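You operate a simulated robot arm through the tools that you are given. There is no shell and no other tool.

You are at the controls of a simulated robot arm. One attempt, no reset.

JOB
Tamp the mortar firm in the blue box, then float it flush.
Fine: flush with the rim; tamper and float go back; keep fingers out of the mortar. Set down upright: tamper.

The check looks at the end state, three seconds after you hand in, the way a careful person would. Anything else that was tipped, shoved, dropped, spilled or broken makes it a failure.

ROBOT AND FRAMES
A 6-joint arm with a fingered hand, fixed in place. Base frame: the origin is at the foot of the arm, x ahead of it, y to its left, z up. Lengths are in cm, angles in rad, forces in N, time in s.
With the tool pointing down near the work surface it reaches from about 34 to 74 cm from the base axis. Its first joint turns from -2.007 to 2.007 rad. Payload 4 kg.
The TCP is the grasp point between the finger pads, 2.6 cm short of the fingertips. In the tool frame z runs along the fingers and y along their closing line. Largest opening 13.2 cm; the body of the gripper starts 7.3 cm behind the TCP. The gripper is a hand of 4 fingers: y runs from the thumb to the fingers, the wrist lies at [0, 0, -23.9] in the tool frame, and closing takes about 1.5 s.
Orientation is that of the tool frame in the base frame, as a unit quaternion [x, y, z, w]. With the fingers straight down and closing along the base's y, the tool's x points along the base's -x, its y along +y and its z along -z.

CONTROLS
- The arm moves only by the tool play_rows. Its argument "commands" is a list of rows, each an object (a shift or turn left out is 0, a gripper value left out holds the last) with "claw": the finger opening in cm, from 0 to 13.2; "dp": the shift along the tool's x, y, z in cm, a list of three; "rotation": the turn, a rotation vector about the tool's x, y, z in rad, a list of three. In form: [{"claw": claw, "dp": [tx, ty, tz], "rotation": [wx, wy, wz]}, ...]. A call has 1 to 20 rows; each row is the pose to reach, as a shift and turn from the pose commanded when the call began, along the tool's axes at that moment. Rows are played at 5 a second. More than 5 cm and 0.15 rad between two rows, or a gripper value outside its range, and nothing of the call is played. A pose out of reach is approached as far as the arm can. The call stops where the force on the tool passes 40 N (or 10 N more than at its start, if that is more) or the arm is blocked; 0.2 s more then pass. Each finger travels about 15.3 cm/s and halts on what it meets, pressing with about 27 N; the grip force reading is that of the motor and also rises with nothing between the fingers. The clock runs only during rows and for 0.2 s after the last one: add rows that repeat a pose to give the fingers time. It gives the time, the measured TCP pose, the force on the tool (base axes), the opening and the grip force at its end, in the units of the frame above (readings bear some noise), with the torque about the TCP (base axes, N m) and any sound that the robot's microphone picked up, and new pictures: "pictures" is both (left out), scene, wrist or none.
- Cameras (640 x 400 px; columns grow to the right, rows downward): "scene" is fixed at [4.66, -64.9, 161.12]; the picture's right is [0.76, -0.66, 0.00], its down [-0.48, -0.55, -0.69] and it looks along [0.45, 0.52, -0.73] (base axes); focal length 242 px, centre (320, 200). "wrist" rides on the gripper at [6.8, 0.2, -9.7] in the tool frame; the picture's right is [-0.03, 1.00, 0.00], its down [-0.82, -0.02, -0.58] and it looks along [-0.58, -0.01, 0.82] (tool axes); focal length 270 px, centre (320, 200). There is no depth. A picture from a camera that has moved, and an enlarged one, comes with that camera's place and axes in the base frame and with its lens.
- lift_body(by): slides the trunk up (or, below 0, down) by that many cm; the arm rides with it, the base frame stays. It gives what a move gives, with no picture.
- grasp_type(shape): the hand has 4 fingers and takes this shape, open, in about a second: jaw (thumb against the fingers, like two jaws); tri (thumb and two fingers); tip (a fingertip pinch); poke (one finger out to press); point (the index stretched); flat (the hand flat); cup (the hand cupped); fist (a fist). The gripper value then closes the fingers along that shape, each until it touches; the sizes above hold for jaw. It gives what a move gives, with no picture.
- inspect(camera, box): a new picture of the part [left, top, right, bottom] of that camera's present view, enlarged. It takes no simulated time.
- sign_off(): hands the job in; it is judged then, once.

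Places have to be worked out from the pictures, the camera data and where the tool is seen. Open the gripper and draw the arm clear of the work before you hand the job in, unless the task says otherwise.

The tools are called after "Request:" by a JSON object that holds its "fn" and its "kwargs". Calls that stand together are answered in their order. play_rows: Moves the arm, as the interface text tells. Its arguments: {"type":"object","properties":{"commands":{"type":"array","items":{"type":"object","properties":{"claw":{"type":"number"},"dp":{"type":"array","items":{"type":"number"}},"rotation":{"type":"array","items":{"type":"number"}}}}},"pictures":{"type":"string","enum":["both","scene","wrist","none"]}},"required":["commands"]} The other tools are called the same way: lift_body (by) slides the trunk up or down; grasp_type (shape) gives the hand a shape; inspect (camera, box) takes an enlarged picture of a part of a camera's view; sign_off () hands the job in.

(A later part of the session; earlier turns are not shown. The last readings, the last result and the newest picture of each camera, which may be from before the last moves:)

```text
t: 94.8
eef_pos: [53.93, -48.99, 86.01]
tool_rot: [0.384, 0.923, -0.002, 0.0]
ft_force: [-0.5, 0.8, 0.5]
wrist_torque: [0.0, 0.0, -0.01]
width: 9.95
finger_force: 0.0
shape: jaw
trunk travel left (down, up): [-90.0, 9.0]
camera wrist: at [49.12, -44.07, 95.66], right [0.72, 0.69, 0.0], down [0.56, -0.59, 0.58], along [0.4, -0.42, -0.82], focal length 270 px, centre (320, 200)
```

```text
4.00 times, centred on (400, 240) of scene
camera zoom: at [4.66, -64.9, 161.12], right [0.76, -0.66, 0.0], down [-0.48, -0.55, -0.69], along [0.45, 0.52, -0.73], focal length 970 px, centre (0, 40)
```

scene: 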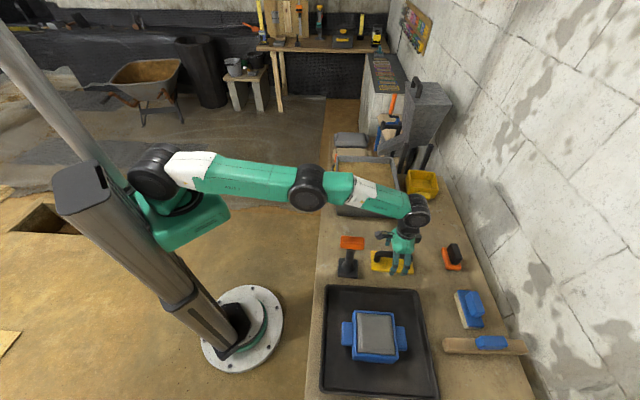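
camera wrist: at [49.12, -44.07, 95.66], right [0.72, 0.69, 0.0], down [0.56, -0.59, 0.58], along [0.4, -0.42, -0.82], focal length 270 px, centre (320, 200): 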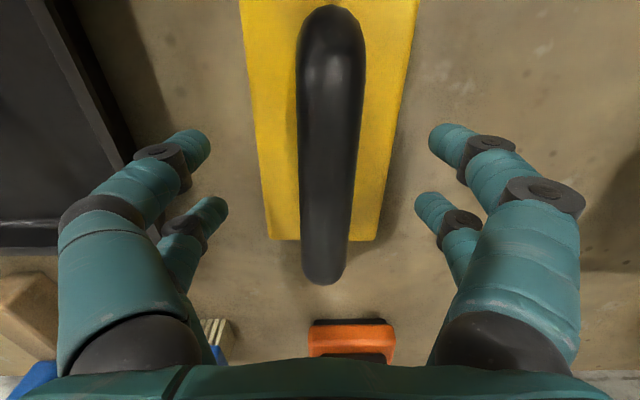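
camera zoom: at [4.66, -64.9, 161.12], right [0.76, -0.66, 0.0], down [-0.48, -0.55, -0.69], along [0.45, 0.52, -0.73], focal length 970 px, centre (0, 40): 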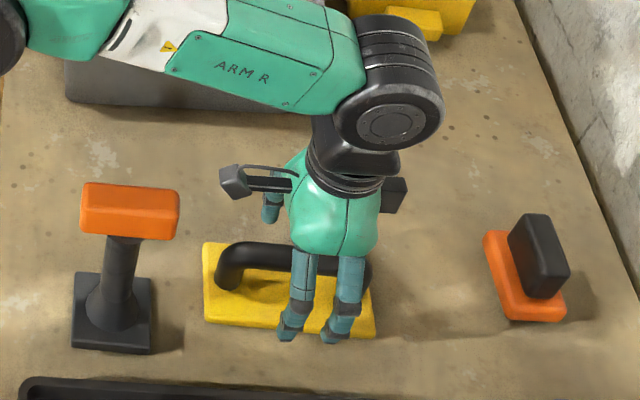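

The float is flat on the bench, turned about 3°. I'll align the hand to it, recentre along the handle, and raise to z 88 so the fingertips pinch the handle at mid-height.

Request:
{"fn": "play_rows", "kwargs": {"commands": [{"claw": 10, "dp": [0.2, 0.1, -0.7], "rotation": [0, 0, 0.02]}, {"claw": 10, "dp": [0.5, 0.25, -1.4], "rotation": [0, 0, 0.04]}, {"claw": 10, "dp": [0.8, 0.37, -2.0], "rotation": [0, 0, 0.04]}, {"claw": 10, "dp": [0.8, 0.37, -2.0], "rotation": [0, 0, 0.04]}, {"claw": 6, "dp": [0.8, 0.37, -2.0], "rotation": [0, 0, 0.04]}, {"claw": 4, "dp": [0.8, 0.37, -2.0], "rotation": [0, 0, 0.04]}, {"claw": 3, "dp": [0.8, 0.37, -2.0], "rotation": [0, 0, 0.04]}, {"claw": 2, "dp": [0.8, 0.37, -2.0], "rotation": [0, 0, 0.04]}, {"claw": 1, "dp": [0.8, 0.37, -2.0], "rotation": [0, 0, 0.04]}, {"claw": 0, "dp": [0.8, 0.37, -2.0], "rotation": [0, 0, 0.04]}, {"claw": 0, "dp": [0.8, 0.37, -2.0], "rotation": [0, 0, 0.04]}, {"claw": 0, "dp": [0.8, 0.37, -2.0], "rotation": [0, 0, 0.04]}], "pictures": "both"}}

Request:
{"fn": "inspect", "kwargs": {"camera": "scene", "box": [340, 190, 460, 290]}}

Request:
{"fn": "inspect", "kwargs": {"camera": "wrist", "box": [230, 80, 410, 300]}}

```text
t: 97.4
eef_pos: [53.54, -48.2, 88.2]
tool_rot: [0.401, 0.916, -0.001, -0.001]
ft_force: [-0.5, 0.1, 1.4]
wrist_torque: [0.03, 0.02, 0.04]
width: 1.7
finger_force: 27.6
shape: jaw
trunk travel left (down, up): [-90.0, 9.0]
camera wrist: at [48.93, -43.02, 97.67], right [0.75, 0.66, 0.0], down [0.54, -0.61, 0.58], along [0.38, -0.44, -0.82], focal length 270 px, centre (320, 200)
```

scene: 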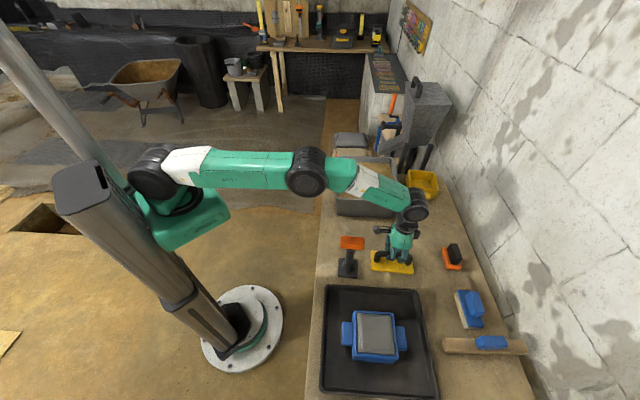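
wrist: 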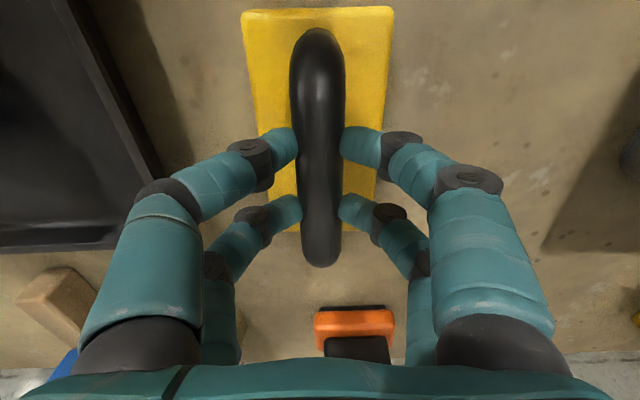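

```text
4.00 times, centred on (400, 240) of scene
camera zoom: at [4.66, -64.9, 161.12], right [0.76, -0.66, 0.0], down [-0.48, -0.55, -0.69], along [0.45, 0.52, -0.73], focal length 970 px, centre (0, 40)
```

zoom: 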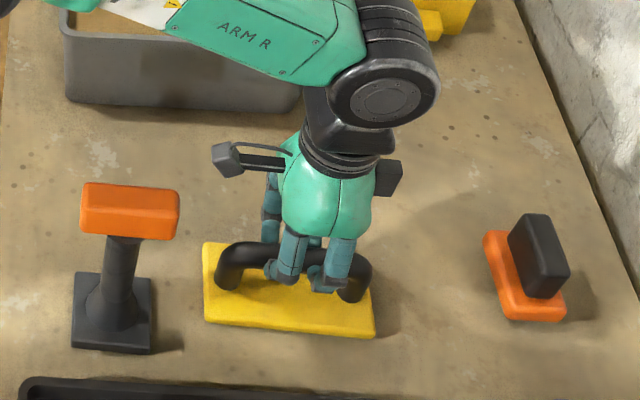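

```text
1.82 times, centred on (320, 190) of wrist
camera zoom: at [48.93, -43.02, 97.67], right [0.75, 0.66, 0.0], down [0.54, -0.61, 0.58], along [0.38, -0.44, -0.82], focal length 491 px, centre (320, 218)
```

zoom: 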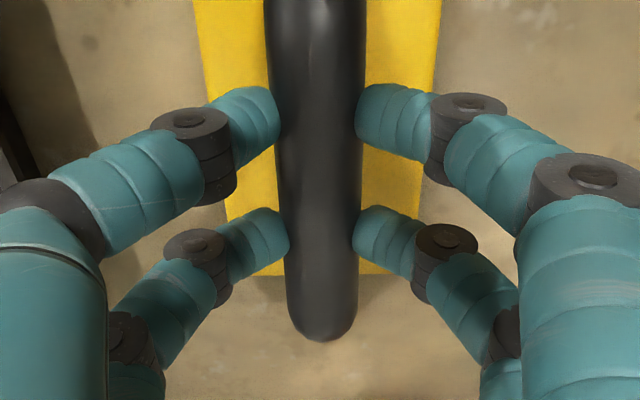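

The pads now pinch the handle squarely (1.7 cm, 27 N). I'll lift slowly and check how level the float hangs.

Request:
{"fn": "play_rows", "kwargs": {"commands": [{"dp": [0, 0, -0.5]}, {"dp": [0, 0, -1.0]}, {"dp": [0, 0, -2.0]}, {"dp": [0, 0, -3.0]}, {"dp": [0, 0, -4.0]}, {"dp": [0, 0, -5.0]}, {"dp": [0, 0, -5.0]}], "pictures": "both"}}

Request:
{"fn": "inspect", "kwargs": {"camera": "scene", "box": [340, 180, 460, 280]}}

```text
t: 99.0
eef_pos: [53.43, -48.17, 93.13]
tool_rot: [0.401, 0.916, 0.0, 0.0]
ft_force: [-0.5, 0.5, -1.4]
wrist_torque: [0.01, 0.02, 0.0]
width: 1.72
finger_force: 26.4
shape: jaw
trunk travel left (down, up): [-90.0, 9.0]
camera wrist: at [48.84, -43.05, 102.68], right [0.75, 0.66, 0.0], down [0.54, -0.61, 0.58], along [0.38, -0.44, -0.82], focal length 270 px, centre (320, 200)
```

scene: 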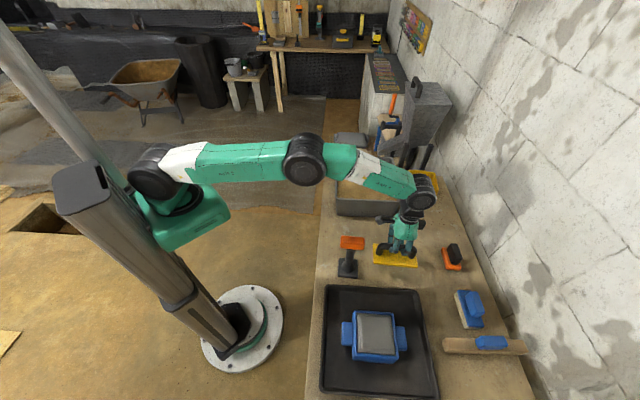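
wrist: 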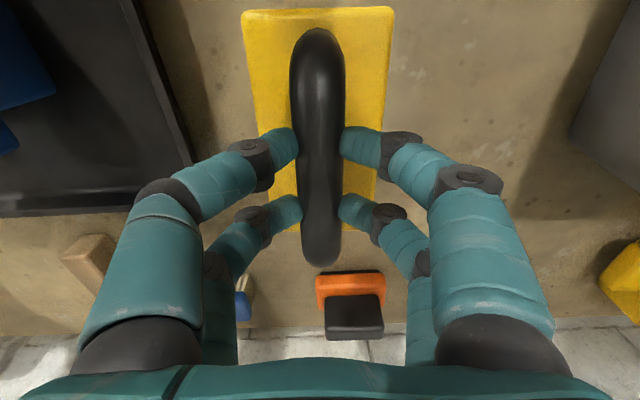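

```text
4.00 times, centred on (400, 230) of scene
camera zoom: at [4.66, -64.9, 161.12], right [0.76, -0.66, 0.0], down [-0.48, -0.55, -0.69], along [0.45, 0.52, -0.73], focal length 970 px, centre (0, 80)
```

zoom: 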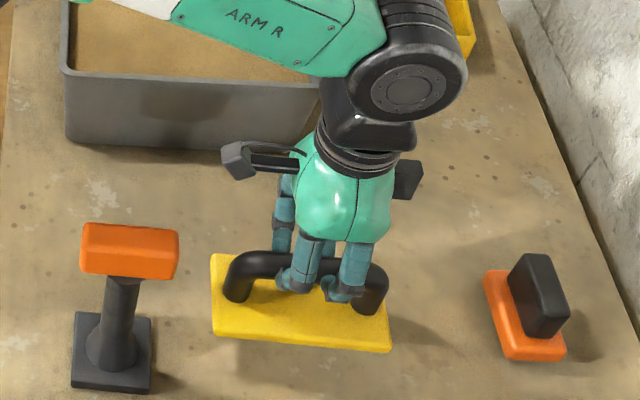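

The float hangs level in the grip (about 2 N). I'll raise it, travel along the bench clear of the tamper, then cross over the tray to above the near half of the box, squaring it up on the way.

Request:
{"fn": "play_rows", "kwargs": {"commands": [{"dp": [0, 0, -3]}, {"dp": [0, 0, -6]}, {"dp": [0, -1.5, -8]}, {"dp": [-0.2, -4.5, -8]}, {"dp": [-0.3, -7.5, -8]}, {"dp": [-0.4, -10.5, -8]}, {"dp": [-0.5, -13.5, -8]}, {"dp": [0.5, -16.0, -8], "rotation": [0, 0, -0.01]}, {"dp": [2.0, -19.0, -8], "rotation": [0, 0, -0.02]}, {"dp": [3.5, -22.0, -8], "rotation": [0, 0, -0.03]}, {"dp": [5.0, -25.0, -8], "rotation": [0, 0, -0.04]}, {"dp": [6.3, -28.0, -8], "rotation": [0, 0, -0.04]}, {"dp": [7.0, -30.0, -8], "rotation": [0, 0, -0.04]}, {"dp": [7.23, -30.64, -8], "rotation": [0, 0, -0.04]}, {"dp": [7.23, -30.64, -8], "rotation": [0, 0, -0.04]}, {"dp": [7.23, -30.64, -8], "rotation": [0, 0, -0.04]}], "pictures": "both"}}

Request:
{"fn": "inspect", "kwargs": {"camera": "scene", "box": [320, 280, 440, 390]}}

Request:
{"fn": "inspect", "kwargs": {"camera": "wrist", "box": [200, 0, 480, 200]}}

```text
t: 102.4
eef_pos: [26.31, -63.84, 101.13]
tool_rot: [0.383, 0.924, -0.001, 0.001]
ft_force: [0.6, -0.8, -0.7]
wrist_torque: [0.01, 0.01, -0.01]
width: 1.71
finger_force: 27.0
shape: jaw
trunk travel left (down, up): [-90.0, 9.0]
camera wrist: at [21.43, -58.85, 110.74], right [0.72, 0.69, 0.0], down [0.56, -0.59, 0.58], along [0.4, -0.42, -0.82], focal length 270 px, centre (320, 200)
```

scene: 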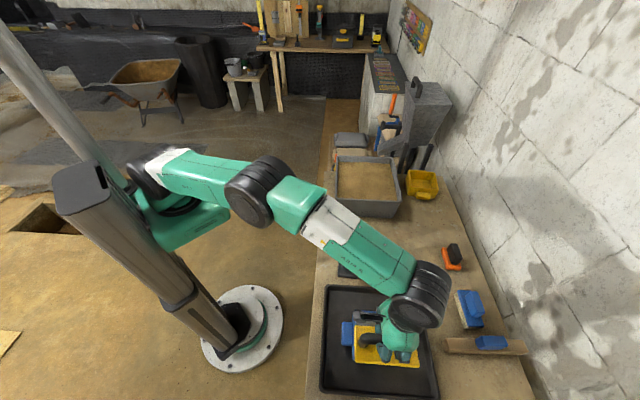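
wrist: 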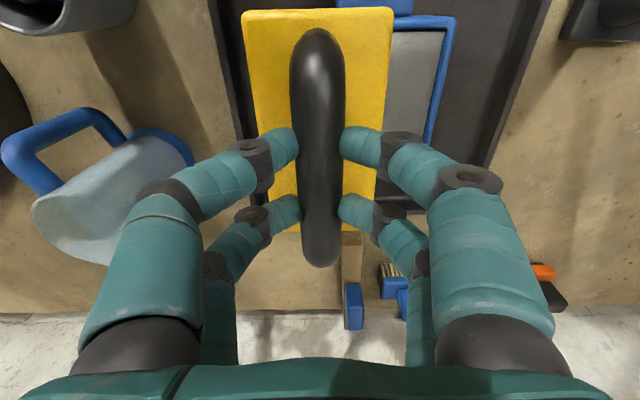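

```text
3.64 times, centred on (380, 335) of scene
camera zoom: at [4.66, -64.9, 161.12], right [0.76, -0.66, 0.0], down [-0.48, -0.55, -0.69], along [0.45, 0.52, -0.73], focal length 882 px, centre (102, -291)
```

zoom: 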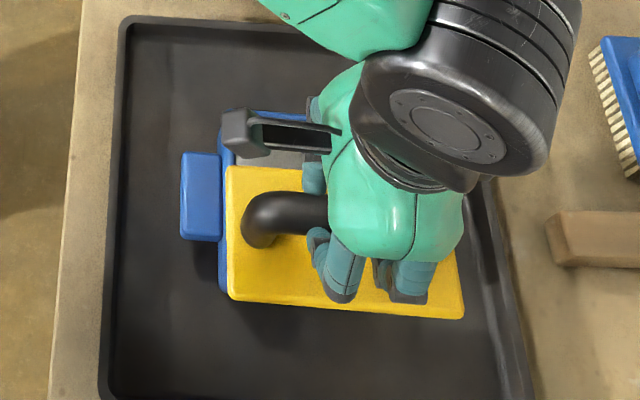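

```text
2.00 times, centred on (340, 100) of wrist
camera zoom: at [21.43, -58.85, 110.74], right [0.72, 0.69, 0.0], down [0.56, -0.59, 0.58], along [0.4, -0.42, -0.82], focal length 541 px, centre (280, 400)
```

zoom: 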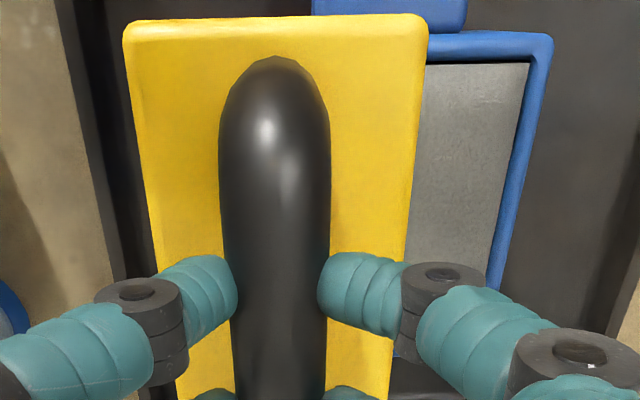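

The float is squared up over the -u half of the box, spanning both side rims. I'll descend to just above the expected contact height (TCP about 95.8).

Request:
{"fn": "play_rows", "kwargs": {"commands": [{"dp": [0, 0, 1.5]}, {"dp": [0, 0, 3.0]}, {"dp": [0, 0, 4.0]}, {"dp": [0, 0, 4.5]}, {"dp": [0, 0, 4.7]}, {"dp": [0, 0, 4.7]}], "pictures": "both"}}

Request:
{"fn": "inspect", "kwargs": {"camera": "scene", "box": [320, 290, 430, 380]}}

Request:
{"fn": "inspect", "kwargs": {"camera": "wrist", "box": [200, 0, 480, 200]}}

```text
t: 103.8
eef_pos: [26.15, -63.71, 96.38]
tool_rot: [0.383, 0.924, -0.001, 0.0]
ft_force: [0.8, 0.1, -2.5]
wrist_torque: [0.05, 0.0, 0.0]
width: 1.69
finger_force: 26.6
shape: jaw
trunk travel left (down, up): [-90.0, 9.0]
camera wrist: at [21.32, -58.73, 105.95], right [0.72, 0.69, 0.0], down [0.56, -0.59, 0.58], along [0.4, -0.42, -0.82], focal length 270 px, centre (320, 200)
```

scene: 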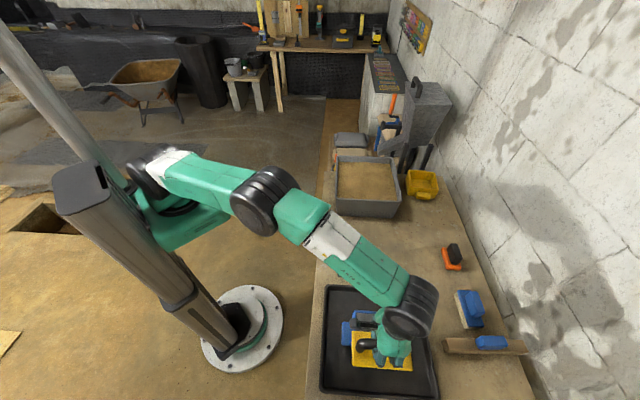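
wrist: 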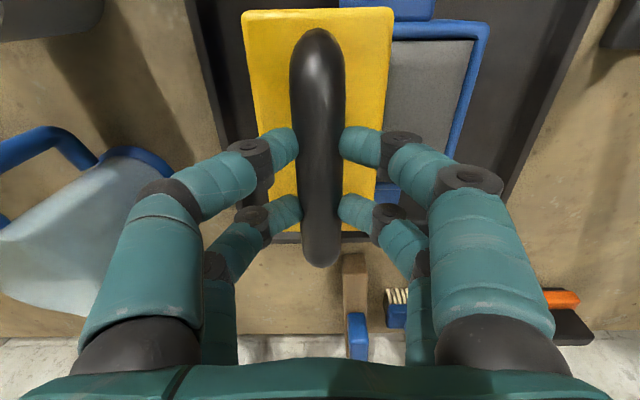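

```text
4.44 times, centred on (375, 335) of scene
camera zoom: at [4.66, -64.9, 161.12], right [0.76, -0.66, 0.0], down [-0.48, -0.55, -0.69], along [0.45, 0.52, -0.73], focal length 1078 px, centre (76, -400)
```

zoom: 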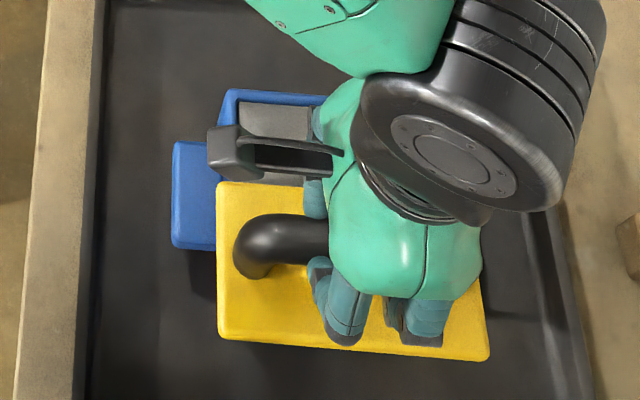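

```text
2.00 times, centred on (340, 100) of wrist
camera zoom: at [21.32, -58.73, 105.95], right [0.72, 0.69, 0.0], down [0.56, -0.59, 0.58], along [0.4, -0.42, -0.82], focal length 541 px, centre (280, 400)
```

zoom: 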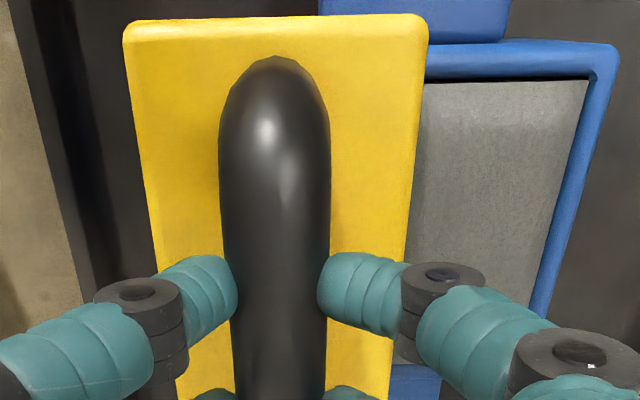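

Not touching yet (TCP z 96.4). I'll ease down in small steps to find contact.

Request:
{"fn": "play_rows", "kwargs": {"commands": [{"dp": [0, 0, 0.15]}, {"dp": [0, 0, 0.3]}, {"dp": [0, 0, 0.45]}, {"dp": [0, 0, 0.45]}], "pictures": "none"}}

```text
t: 104.8
eef_pos: [26.09, -63.68, 95.85]
tool_rot: [0.382, 0.924, -0.001, 0.0]
ft_force: [1.0, -0.2, -1.7]
wrist_torque: [0.02, -0.01, 0.0]
width: 1.69
finger_force: 26.7
shape: jaw
trunk travel left (down, up): [-90.0, 9.0]
```

Request:
{"fn": "play_rows", "kwargs": {"commands": [{"dp": [0, 0, 0.12]}, {"dp": [0, 0, 0.24]}, {"dp": [0, 0, 0.36]}, {"dp": [0, 0, 0.36]}], "pictures": "wrist"}}

Request:
{"fn": "inspect", "kwargs": {"camera": "wrist", "box": [200, 0, 480, 200]}}

```text
t: 105.8
eef_pos: [26.08, -63.73, 95.49]
tool_rot: [0.382, 0.924, -0.001, -0.001]
ft_force: [-0.4, 0.0, -1.7]
wrist_torque: [0.02, 0.02, 0.01]
width: 1.72
finger_force: 26.5
shape: jaw
trunk travel left (down, up): [-90.0, 9.0]
camera wrist: at [21.32, -58.69, 105.11], right [0.72, 0.69, 0.0], down [0.56, -0.59, 0.58], along [0.4, -0.42, -0.82], focal length 270 px, centre (320, 200)
```

wrist: 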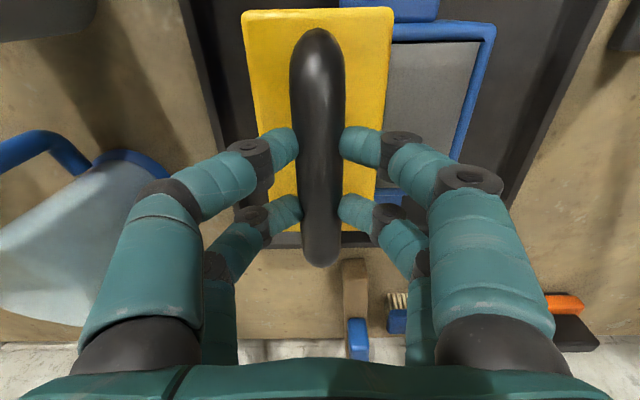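

```text
2.00 times, centred on (340, 100) of wrist
camera zoom: at [21.32, -58.69, 105.11], right [0.72, 0.69, 0.0], down [0.56, -0.59, 0.58], along [0.4, -0.42, -0.82], focal length 541 px, centre (280, 400)
```

zoom: 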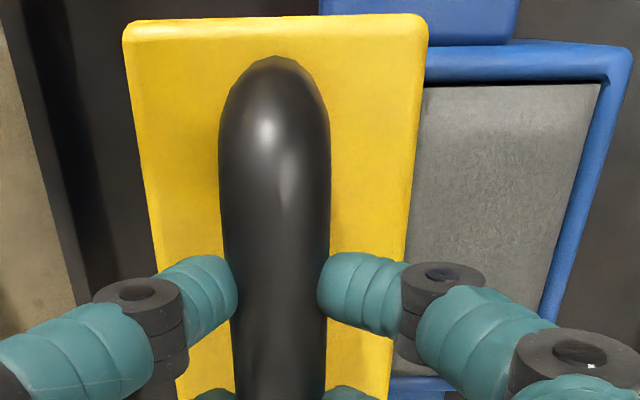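

Still free at z 95.5. I'll keep easing down in small steps.

Request:
{"fn": "play_rows", "kwargs": {"commands": [{"dp": [0, 0, 0.1]}, {"dp": [0, 0, 0.2]}, {"dp": [0, 0, 0.3]}, {"dp": [0, 0, 0.3]}], "pictures": "none"}}

```text
t: 106.8
eef_pos: [26.12, -63.67, 95.45]
tool_rot: [0.383, 0.924, -0.001, 0.0]
ft_force: [-1.6, -0.8, 8.6]
wrist_torque: [0.05, 0.12, 0.04]
width: 1.7
finger_force: 27.5
shape: jaw
trunk travel left (down, up): [-90.0, 9.0]
```

Contact now: about 10 N down at z 95.4. I'll check the float sits flat before sweeping.

Request:
{"fn": "inspect", "kwargs": {"camera": "wrist", "box": [200, 0, 480, 200]}}

Request:
{"fn": "inspect", "kwargs": {"camera": "scene", "box": [320, 290, 430, 380]}}

```text
2.00 times, centred on (340, 100) of wrist
camera zoom: at [21.36, -58.7, 105.05], right [0.72, 0.69, 0.0], down [0.56, -0.59, 0.58], along [0.4, -0.42, -0.82], focal length 541 px, centre (280, 400)
```

zoom: 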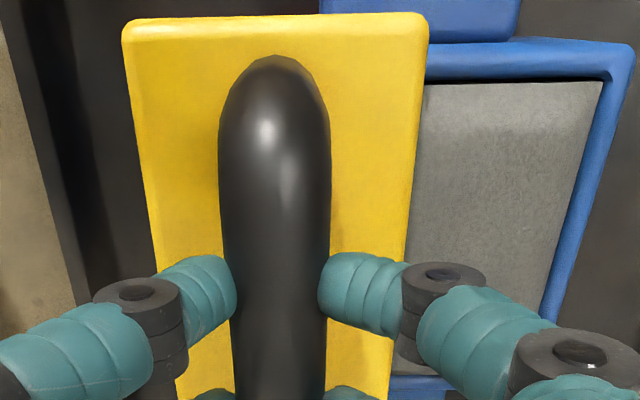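

```text
4.44 times, centred on (375, 335) of scene
camera zoom: at [4.66, -64.9, 161.12], right [0.76, -0.66, 0.0], down [-0.48, -0.55, -0.69], along [0.45, 0.52, -0.73], focal length 1078 px, centre (76, -400)
```

zoom: 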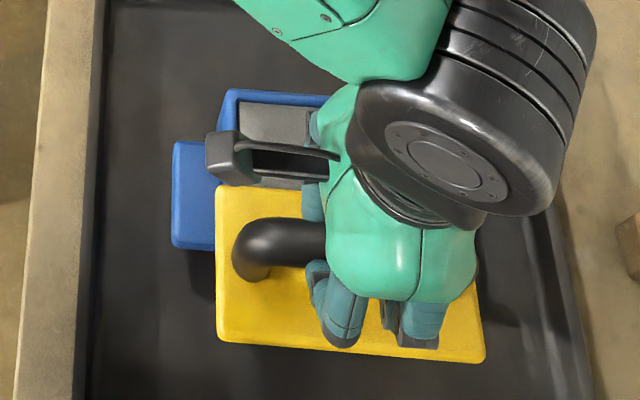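

The float sits flat across both rims. I'll sweep it slowly in +u across the mortar at this height, first 4 cm.

Request:
{"fn": "play_rows", "kwargs": {"commands": [{"dp": [0, 0.3, 0]}, {"dp": [0, 0.7, 0]}, {"dp": [0, 1.1, 0]}, {"dp": [0, 1.5, 0]}, {"dp": [0, 1.9, 0]}, {"dp": [0, 2.3, 0]}, {"dp": [0, 2.7, 0]}, {"dp": [0, 3.1, 0]}, {"dp": [0, 3.5, 0]}, {"dp": [0, 4.0, 0]}, {"dp": [0, 4.0, 0]}], "pictures": "both"}}

Request:
{"fn": "inspect", "kwargs": {"camera": "wrist", "box": [200, 0, 480, 200]}}

Request:
{"fn": "inspect", "kwargs": {"camera": "scene", "box": [320, 290, 430, 380]}}

```text
t: 109.2
eef_pos: [28.78, -60.97, 95.48]
tool_rot: [0.383, 0.924, -0.001, 0.001]
ft_force: [-5.2, -3.1, 15.8]
wrist_torque: [-0.1, 0.18, -0.01]
width: 1.74
finger_force: 27.1
shape: jaw
trunk travel left (down, up): [-90.0, 9.0]
camera wrist: at [24.0, -55.97, 105.02], right [0.72, 0.69, 0.0], down [0.56, -0.59, 0.58], along [0.4, -0.42, -0.82], focal length 270 px, centre (320, 200)
```

scene: 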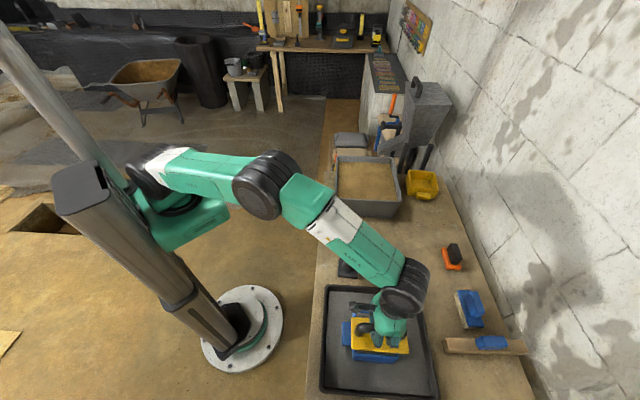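
wrist: 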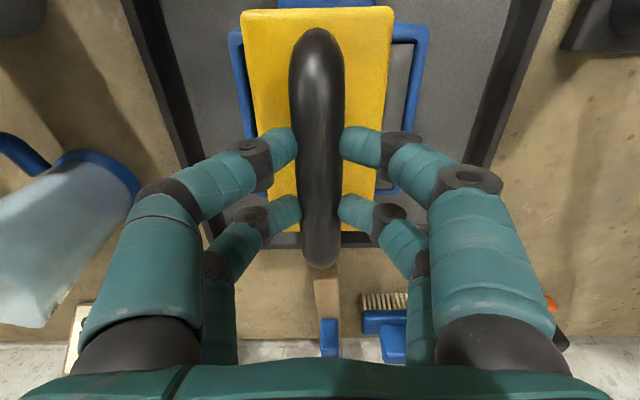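

```text
2.00 times, centred on (340, 100) of wrist
camera zoom: at [24.0, -55.97, 105.02], right [0.72, 0.69, 0.0], down [0.56, -0.59, 0.58], along [0.4, -0.42, -0.82], focal length 541 px, centre (280, 400)
```

zoom: 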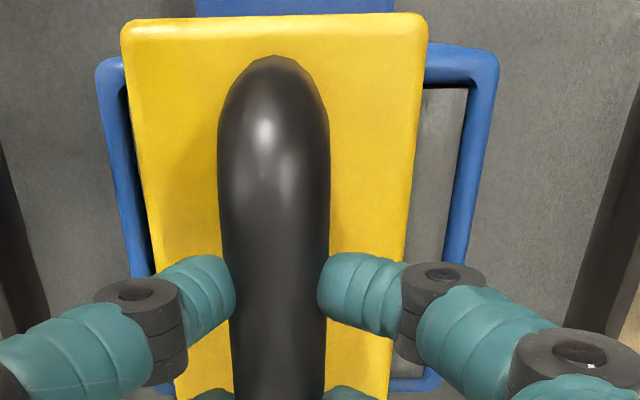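

```text
4.44 times, centred on (375, 335) of scene
camera zoom: at [4.66, -64.9, 161.12], right [0.76, -0.66, 0.0], down [-0.48, -0.55, -0.69], along [0.45, 0.52, -0.73], focal length 1078 px, centre (76, -400)
```

zoom: 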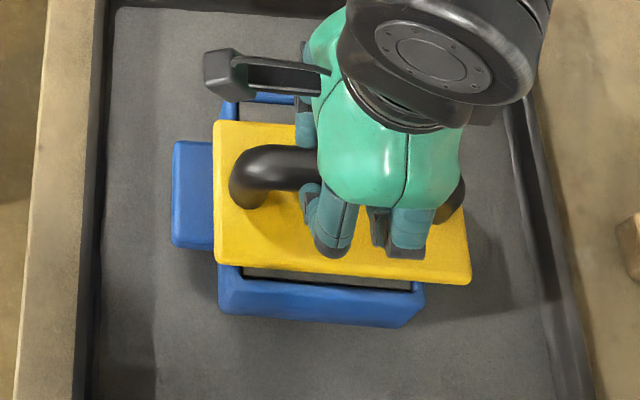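

The strike-off is working: excess has fallen into the tray (its floor has turned grey), with only about 6 N of drag. I'll continue the sweep to the far side.

Request:
{"fn": "play_rows", "kwargs": {"commands": [{"dp": [0, 0.4, 0]}, {"dp": [0, 0.8, 0]}, {"dp": [0, 1.2, 0]}, {"dp": [0, 1.6, 0]}, {"dp": [0, 2.0, 0]}, {"dp": [0, 2.4, 0]}, {"dp": [0, 2.8, 0]}, {"dp": [0, 3.2, 0]}, {"dp": [0, 3.6, 0]}, {"dp": [0, 4.0, 0]}, {"dp": [0, 4.4, 0]}, {"dp": [0, 4.8, 0]}, {"dp": [0, 4.8, 0]}], "pictures": "both"}}

Request:
{"fn": "inspect", "kwargs": {"camera": "wrist", "box": [150, 0, 430, 200]}}

Request:
{"fn": "inspect", "kwargs": {"camera": "scene", "box": [320, 290, 430, 380]}}

```text
t: 112.0
eef_pos: [32.27, -57.51, 95.5]
tool_rot: [0.383, 0.924, -0.002, 0.002]
ft_force: [-5.6, -5.8, 20.8]
wrist_torque: [-0.15, 0.25, 0.01]
width: 1.74
finger_force: 26.8
shape: jaw
trunk travel left (down, up): [-90.0, 9.0]
camera wrist: at [27.41, -52.46, 105.01], right [0.72, 0.69, 0.0], down [0.56, -0.59, 0.58], along [0.4, -0.42, -0.81], focal length 270 px, centre (320, 200)
```

scene: 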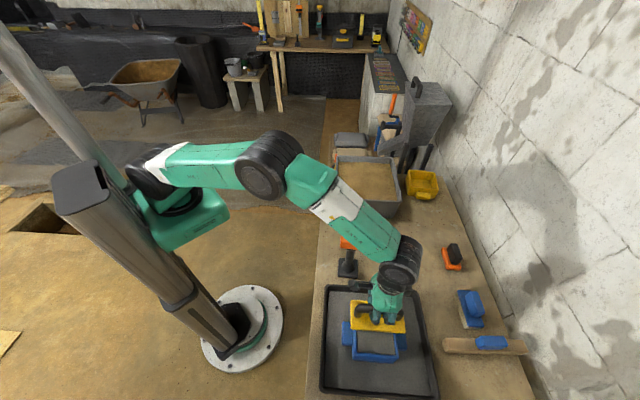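
wrist: 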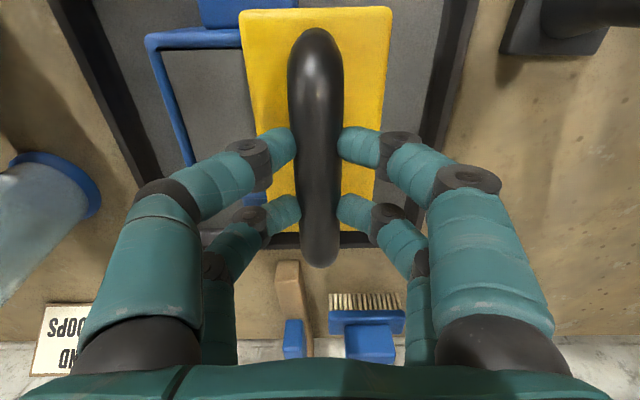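

```text
2.00 times, centred on (290, 100) of wrist
camera zoom: at [27.41, -52.46, 105.01], right [0.72, 0.69, 0.0], down [0.56, -0.59, 0.58], along [0.4, -0.42, -0.81], focal length 541 px, centre (380, 400)
```

zoom: 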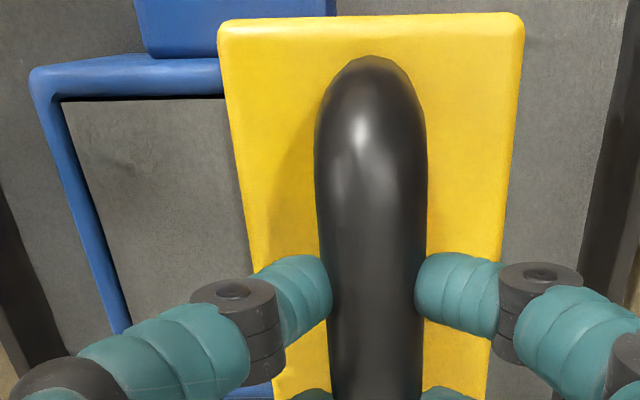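

```text
4.44 times, centred on (375, 335) of scene
camera zoom: at [4.66, -64.9, 161.12], right [0.76, -0.66, 0.0], down [-0.48, -0.55, -0.69], along [0.45, 0.52, -0.73], focal length 1078 px, centre (76, -400)
```

zoom: 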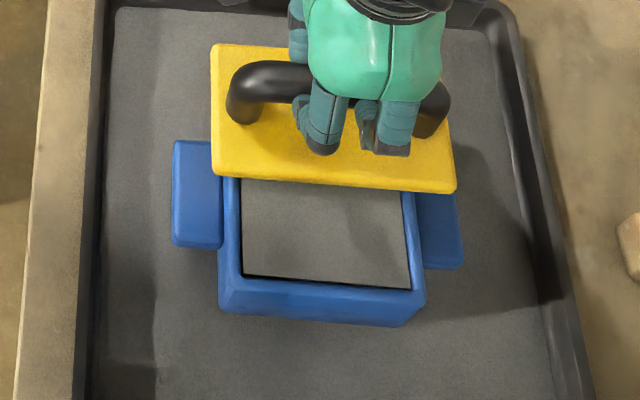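

The first sweep is complete: the exposed half is smooth and the float stayed level (z 95.45-95.5 throughout). I'll zoom in on the finished half against the rim.

Request:
{"fn": "inspect", "kwargs": {"camera": "wrist", "box": [145, 25, 235, 85]}}

Request:
{"fn": "inspect", "kwargs": {"camera": "scene", "box": [350, 325, 410, 365]}}

```text
6.67 times, centred on (190, 55) of wrist
camera zoom: at [27.41, -52.46, 105.01], right [0.72, 0.69, 0.0], down [0.56, -0.59, 0.58], along [0.4, -0.42, -0.81], focal length 1802 px, centre (1187, 1167)
```

zoom: 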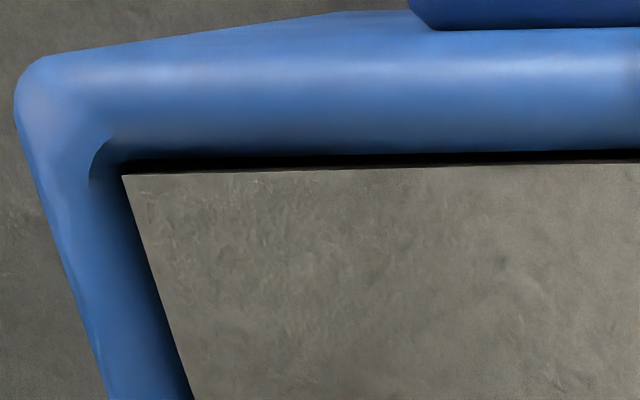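

```text
10.00 times, centred on (380, 345) of scene
camera zoom: at [4.66, -64.9, 161.12], right [0.76, -0.66, 0.0], down [-0.48, -0.55, -0.69], along [0.45, 0.52, -0.73], focal length 2425 px, centre (-280, -1250)
```

zoom: 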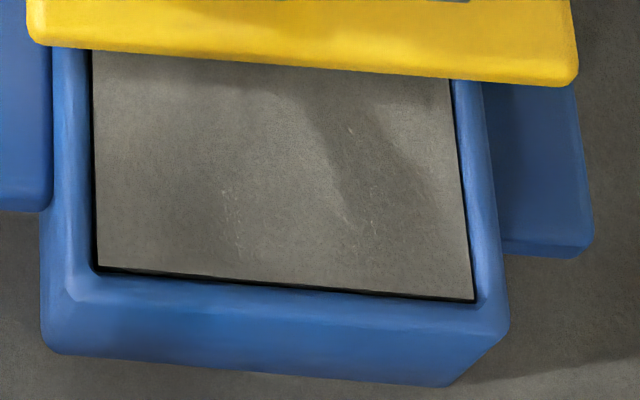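

The finished half looks flush with the rim. I'll make one lighter return pass to leave the whole surface even.

Request:
{"fn": "play_rows", "kwargs": {"commands": [{"dp": [0, 0, -0.12]}, {"dp": [0, -0.5, -0.12]}, {"dp": [0, -1.0, -0.12]}, {"dp": [0, -1.5, -0.12]}, {"dp": [0, -2.0, -0.12]}, {"dp": [0, -2.5, -0.12]}, {"dp": [0, -3.0, -0.12]}, {"dp": [0, -3.5, -0.12]}, {"dp": [0, -4.0, -0.12]}, {"dp": [0, -4.5, -0.12]}, {"dp": [0, -5.0, -0.12]}, {"dp": [0, -5.5, -0.12]}, {"dp": [0, -6.0, -0.12]}, {"dp": [0, -6.5, -0.12]}, {"dp": [0, -7.0, -0.12]}, {"dp": [0, -7.5, -0.12]}, {"dp": [0, -8.0, -0.12]}, {"dp": [0, -8.4, -0.12]}, {"dp": [0, -8.4, -0.12]}], "pictures": "both"}}

Request:
{"fn": "inspect", "kwargs": {"camera": "scene", "box": [320, 290, 430, 380]}}

Request:
{"fn": "inspect", "kwargs": {"camera": "wrist", "box": [200, 0, 500, 200]}}

```text
t: 116.0
eef_pos: [26.37, -63.38, 95.51]
tool_rot: [0.383, 0.924, -0.002, 0.0]
ft_force: [2.4, 2.2, 9.4]
wrist_torque: [0.08, -0.04, -0.04]
width: 1.76
finger_force: 26.5
shape: jaw
trunk travel left (down, up): [-90.0, 9.0]
camera wrist: at [21.6, -58.38, 105.08], right [0.72, 0.69, 0.0], down [0.56, -0.59, 0.58], along [0.4, -0.42, -0.82], focal length 270 px, centre (320, 200)
```

scene: 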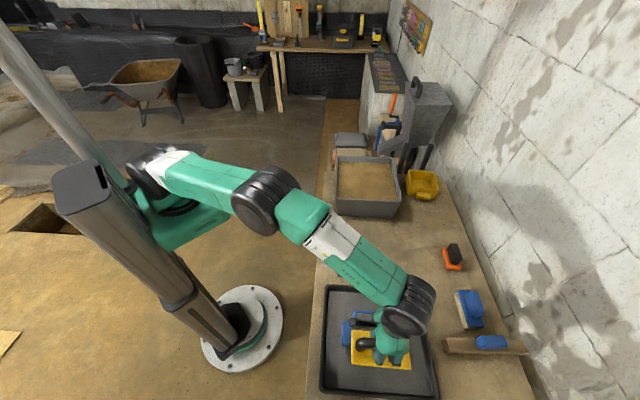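
wrist: 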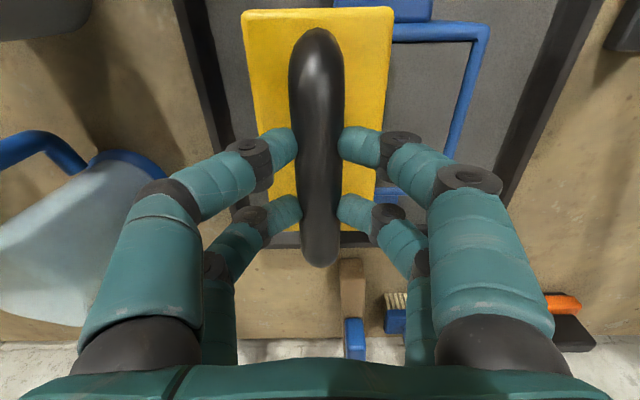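

```text
4.44 times, centred on (375, 335) of scene
camera zoom: at [4.66, -64.9, 161.12], right [0.76, -0.66, 0.0], down [-0.48, -0.55, -0.69], along [0.45, 0.52, -0.73], focal length 1078 px, centre (76, -400)
```

zoom: 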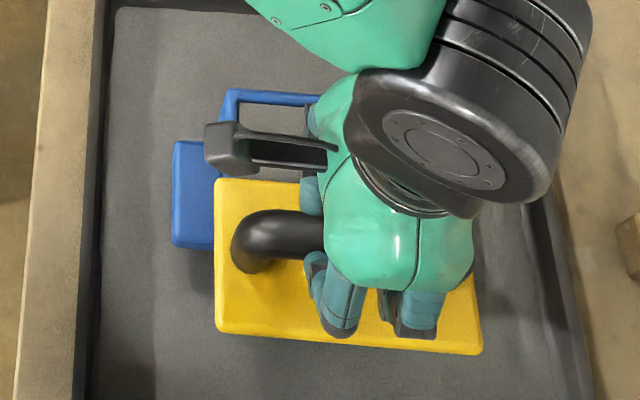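

```text
2.00 times, centred on (350, 100) of wrist
camera zoom: at [21.6, -58.38, 105.08], right [0.72, 0.69, 0.0], down [0.56, -0.59, 0.58], along [0.4, -0.42, -0.82], focal length 541 px, centre (260, 400)
```

zoom: 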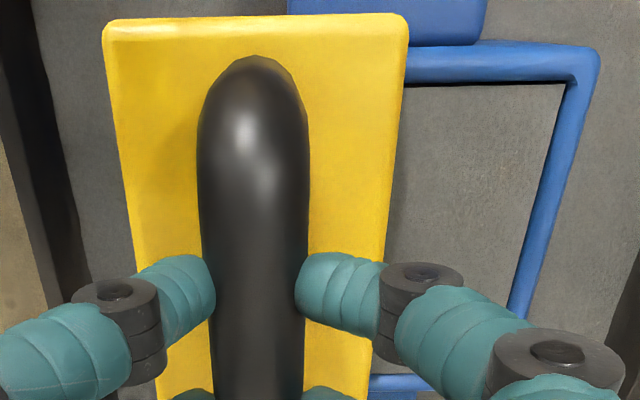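

The return pass is done with light force. I'll lift the float straight up and carry it back along the same clear route, then check the mortar.

Request:
{"fn": "play_rows", "kwargs": {"commands": [{"dp": [0, 0, -0.8]}, {"dp": [0, 0, -2.5]}, {"dp": [0, 0, -4.5]}, {"dp": [-0.5, 0.8, -6]}, {"dp": [-1.8, 2.8, -6]}, {"dp": [-3.4, 5.3, -6]}, {"dp": [-5.0, 7.8, -6]}, {"dp": [-6.8, 10.2, -6]}, {"dp": [-8.2, 12.5, -6]}, {"dp": [-8.5, 15.3, -6], "rotation": [0, 0, -0.01]}, {"dp": [-8.5, 18.3, -6], "rotation": [0, 0, -0.02]}, {"dp": [-8.5, 21.3, -6], "rotation": [0, 0, -0.029]}, {"dp": [-8.5, 24.3, -6], "rotation": [0, 0, -0.029]}, {"dp": [-8.5, 27.0, -6], "rotation": [0, 0, -0.029]}, {"dp": [-8.5, 29.0, -6], "rotation": [0, 0, -0.029]}, {"dp": [-8.5, 29.8, -6], "rotation": [0, 0, -0.029]}, {"dp": [-8.5, 29.8, -6], "rotation": [0, 0, -0.029]}, {"dp": [-8.5, 29.8, -6], "rotation": [0, 0, -0.029]}], "pictures": "both"}}

Request:
{"fn": "inspect", "kwargs": {"camera": "scene", "box": [330, 300, 420, 370]}}

Request:
{"fn": "inspect", "kwargs": {"camera": "scene", "box": [310, 220, 450, 308]}}

```text
t: 119.8
eef_pos: [54.22, -49.16, 101.36]
tool_rot: [0.369, 0.929, 0.0, -0.001]
ft_force: [-0.6, 0.0, -1.7]
wrist_torque: [0.0, 0.02, 0.0]
width: 1.75
finger_force: 27.2
shape: jaw
out of reach, approached as far as the arm can: row 9, 10, 12, 13, 14, 15, 16, 17, 18
trunk travel left (down, up): [-90.0, 9.0]
camera wrist: at [49.23, -44.34, 110.97], right [0.7, 0.71, 0.0], down [0.58, -0.58, 0.58], along [0.41, -0.41, -0.82], focal length 270 px, centre (320, 200)
```

scene: 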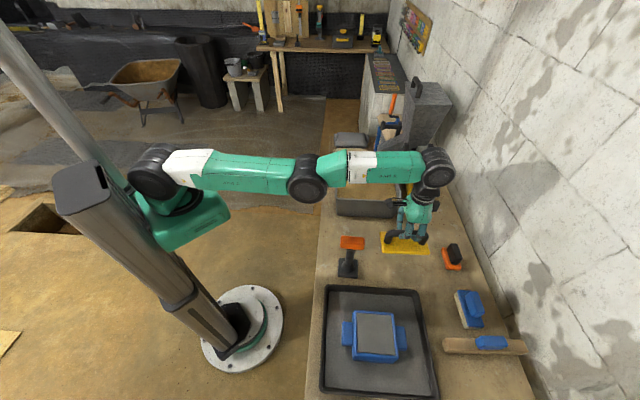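
wrist: 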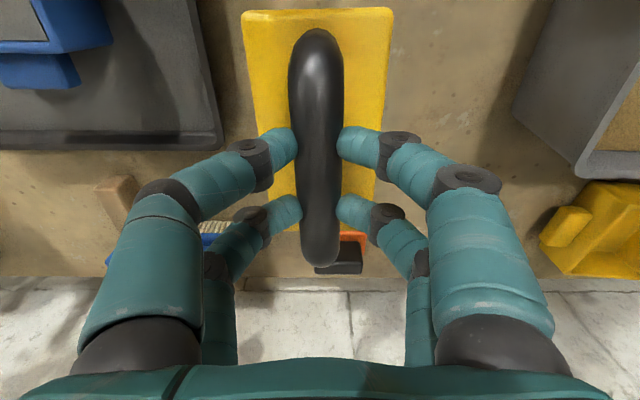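

```text
5.71 times, centred on (375, 335) of scene
camera zoom: at [4.66, -64.9, 161.12], right [0.76, -0.66, 0.0], down [-0.48, -0.55, -0.69], along [0.45, 0.52, -0.73], focal length 1386 px, centre (6, -571)
```

zoom: 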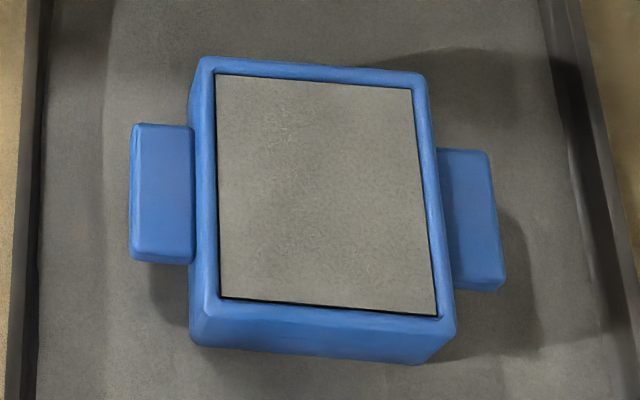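

```text
4.55 times, centred on (380, 264) of scene
camera zoom: at [4.66, -64.9, 161.12], right [0.76, -0.66, 0.0], down [-0.48, -0.55, -0.69], along [0.45, 0.52, -0.73], focal length 1102 px, centre (47, -91)
```

zoom: 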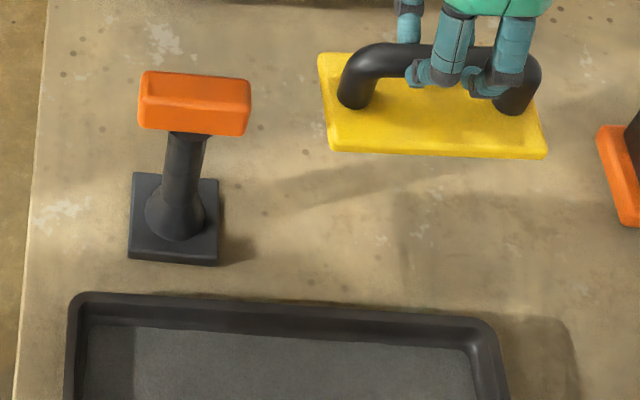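

The mortar is smooth and flush with the rim, and the tamper stands upright. The arm was near its reach limit up here and the hand ended about 1 cm too far out, so I'll lower a bit and re-read the position before placing the float.

Request:
{"fn": "play_rows", "kwargs": {"commands": [{"dp": [0, 0, 1.5]}, {"dp": [0, 0, 3.0]}, {"dp": [0, 0, 4.5]}, {"dp": [0, 0, 6.0]}, {"dp": [0, 0, 6.0]}, {"dp": [0, 0, 6.0]}], "pictures": "both"}}

Request:
{"fn": "inspect", "kwargs": {"camera": "scene", "box": [310, 220, 450, 308]}}

```text
t: 121.2
eef_pos: [54.46, -49.43, 95.26]
tool_rot: [0.369, 0.929, 0.0, -0.001]
ft_force: [-0.4, -0.3, -1.7]
wrist_torque: [0.01, 0.02, -0.01]
width: 1.74
finger_force: 27.4
shape: jaw
trunk travel left (down, up): [-90.0, 9.0]
camera wrist: at [49.51, -44.45, 104.82], right [0.7, 0.71, 0.0], down [0.58, -0.57, 0.58], along [0.41, -0.41, -0.82], focal length 270 px, centre (320, 200)
```

scene: 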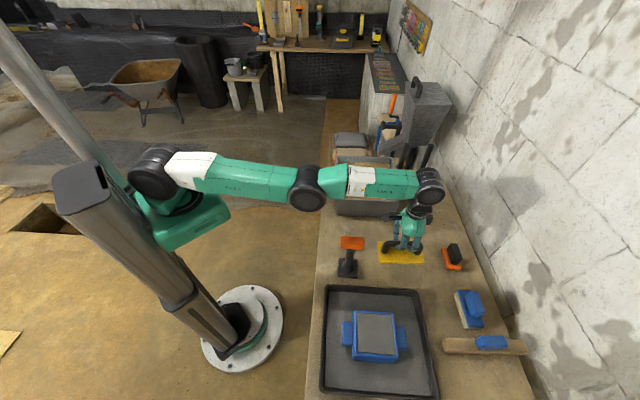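
wrist: 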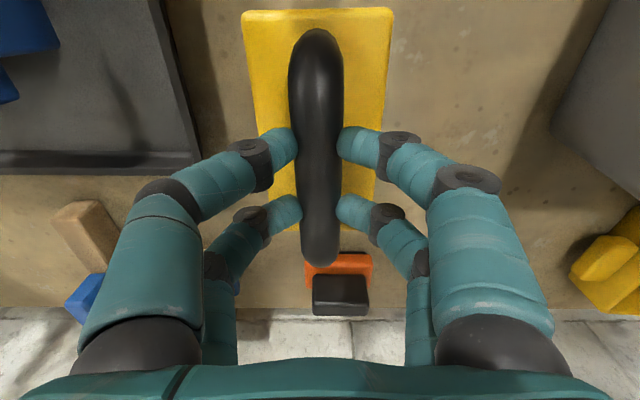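

```text
4.55 times, centred on (380, 264) of scene
camera zoom: at [4.66, -64.9, 161.12], right [0.76, -0.66, 0.0], down [-0.48, -0.55, -0.69], along [0.45, 0.52, -0.73], focal length 1102 px, centre (47, -91)
```

zoom: 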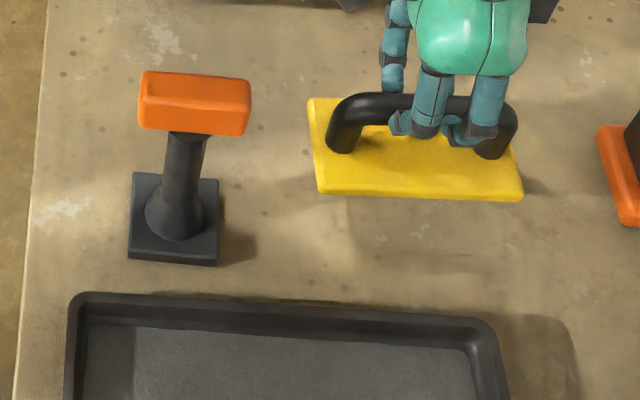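

The hand is at w 73.5 where it should be 71.9, so I'll move it back 1.5 cm and lower to about 1 cm above the bench to compare with the original picture.

Request:
{"fn": "play_rows", "kwargs": {"commands": [{"dp": [0.5, 0.03, 0]}, {"dp": [1.0, 0.06, 0.5]}, {"dp": [1.5, 0.1, 1.5]}, {"dp": [1.5, 0.1, 3.0]}, {"dp": [1.5, 0.1, 4.5]}, {"dp": [1.5, 0.1, 5.5]}, {"dp": [1.5, 0.1, 6.0]}, {"dp": [1.5, 0.1, 6.0]}], "pictures": "both"}}

Request:
{"fn": "inspect", "kwargs": {"camera": "scene", "box": [310, 220, 450, 308]}}

```text
t: 123.0
eef_pos: [54.5, -49.26, 89.35]
tool_rot: [0.369, 0.929, -0.001, -0.002]
ft_force: [0.3, -0.4, -1.1]
wrist_torque: [0.0, 0.02, 0.03]
width: 1.76
finger_force: 27.3
shape: jaw
out of reach, approached as far as the arm can: row 1, 2, 3, 4, 5, 6, 7
trunk travel left (down, up): [-90.0, 9.0]
camera wrist: at [49.5, -44.48, 99.01], right [0.7, 0.71, 0.0], down [0.58, -0.57, 0.58], along [0.41, -0.41, -0.82], focal length 270 px, centre (320, 200)
```

scene: 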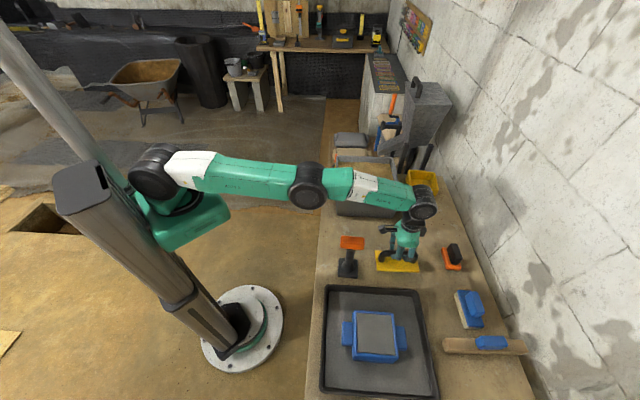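
wrist: 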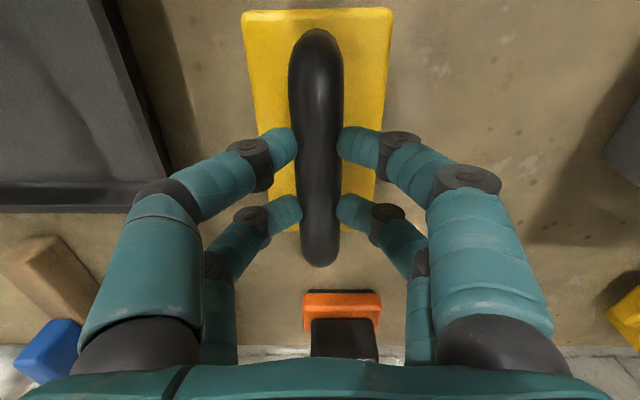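

```text
4.55 times, centred on (380, 264) of scene
camera zoom: at [4.66, -64.9, 161.12], right [0.76, -0.66, 0.0], down [-0.48, -0.55, -0.69], along [0.45, 0.52, -0.73], focal length 1102 px, centre (47, -91)
```

zoom: 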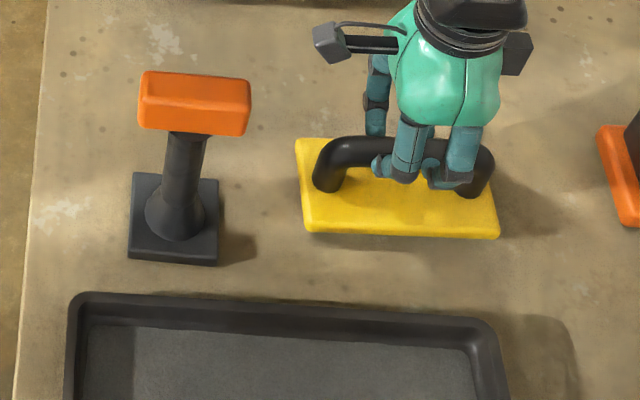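

The reading is still about 1.4 cm out, but the last row was accepted as reachable. I'll hold the pose for a moment and re-read.

Request:
{"fn": "play_rows", "kwargs": {"commands": [{"dp": [0, 0, 0]}, {"dp": [0, 0, 0]}, {"dp": [0, 0, 0]}], "pictures": "none"}}

```text
t: 123.8
eef_pos: [54.42, -49.31, 89.51]
tool_rot: [0.369, 0.929, 0.0, -0.001]
ft_force: [0.4, 0.0, -2.2]
wrist_torque: [0.0, -0.01, 0.0]
width: 1.72
finger_force: 27.0
shape: jaw
trunk travel left (down, up): [-90.0, 9.0]
```

The pose is steady and reachable now. I'll try the 1.5 cm inward correction again in small steps at this height.

Request:
{"fn": "play_rows", "kwargs": {"commands": [{"dp": [0.3, 0.02, 0]}, {"dp": [0.6, 0.04, 0]}, {"dp": [0.9, 0.06, 0]}, {"dp": [1.2, 0.08, 0]}, {"dp": [1.45, 0.1, 0]}, {"dp": [1.45, 0.1, 0]}], "pictures": "none"}}

```text
t: 125.2
eef_pos: [52.03, -46.94, 89.36]
tool_rot: [0.37, 0.929, -0.001, 0.0]
ft_force: [-0.7, 0.7, -2.6]
wrist_torque: [0.02, 0.0, 0.03]
width: 1.74
finger_force: 27.1
shape: jaw
out of reach, approached as far as the arm can: row 1
trunk travel left (down, up): [-90.0, 9.0]
```

The hand has now jumped to w 70.0, so there's an awkward arm configuration around w 71-73 at this wrist angle. I'll turn back to the plain 45° yaw that worked before and step out toward w 71.9.

Request:
{"fn": "play_rows", "kwargs": {"commands": [{"dp": [0, 0, 0], "rotation": [0, 0, 0.015]}, {"dp": [-0.3, 0, 0], "rotation": [0, 0, 0.03]}, {"dp": [-0.6, 0, 0], "rotation": [0, 0, 0.03]}, {"dp": [-0.9, 0, 0], "rotation": [0, 0, 0.03]}, {"dp": [-1.2, 0, 0], "rotation": [0, 0, 0.03]}, {"dp": [-1.2, 0, 0], "rotation": [0, 0, 0.03]}], "pictures": "none"}}

```text
t: 126.6
eef_pos: [53.19, -47.78, 89.2]
tool_rot: [0.382, 0.924, -0.001, 0.0]
ft_force: [-0.3, -0.5, -1.4]
wrist_torque: [0.03, 0.02, -0.01]
width: 1.77
finger_force: 26.8
shape: jaw
trunk travel left (down, up): [-90.0, 9.0]
```

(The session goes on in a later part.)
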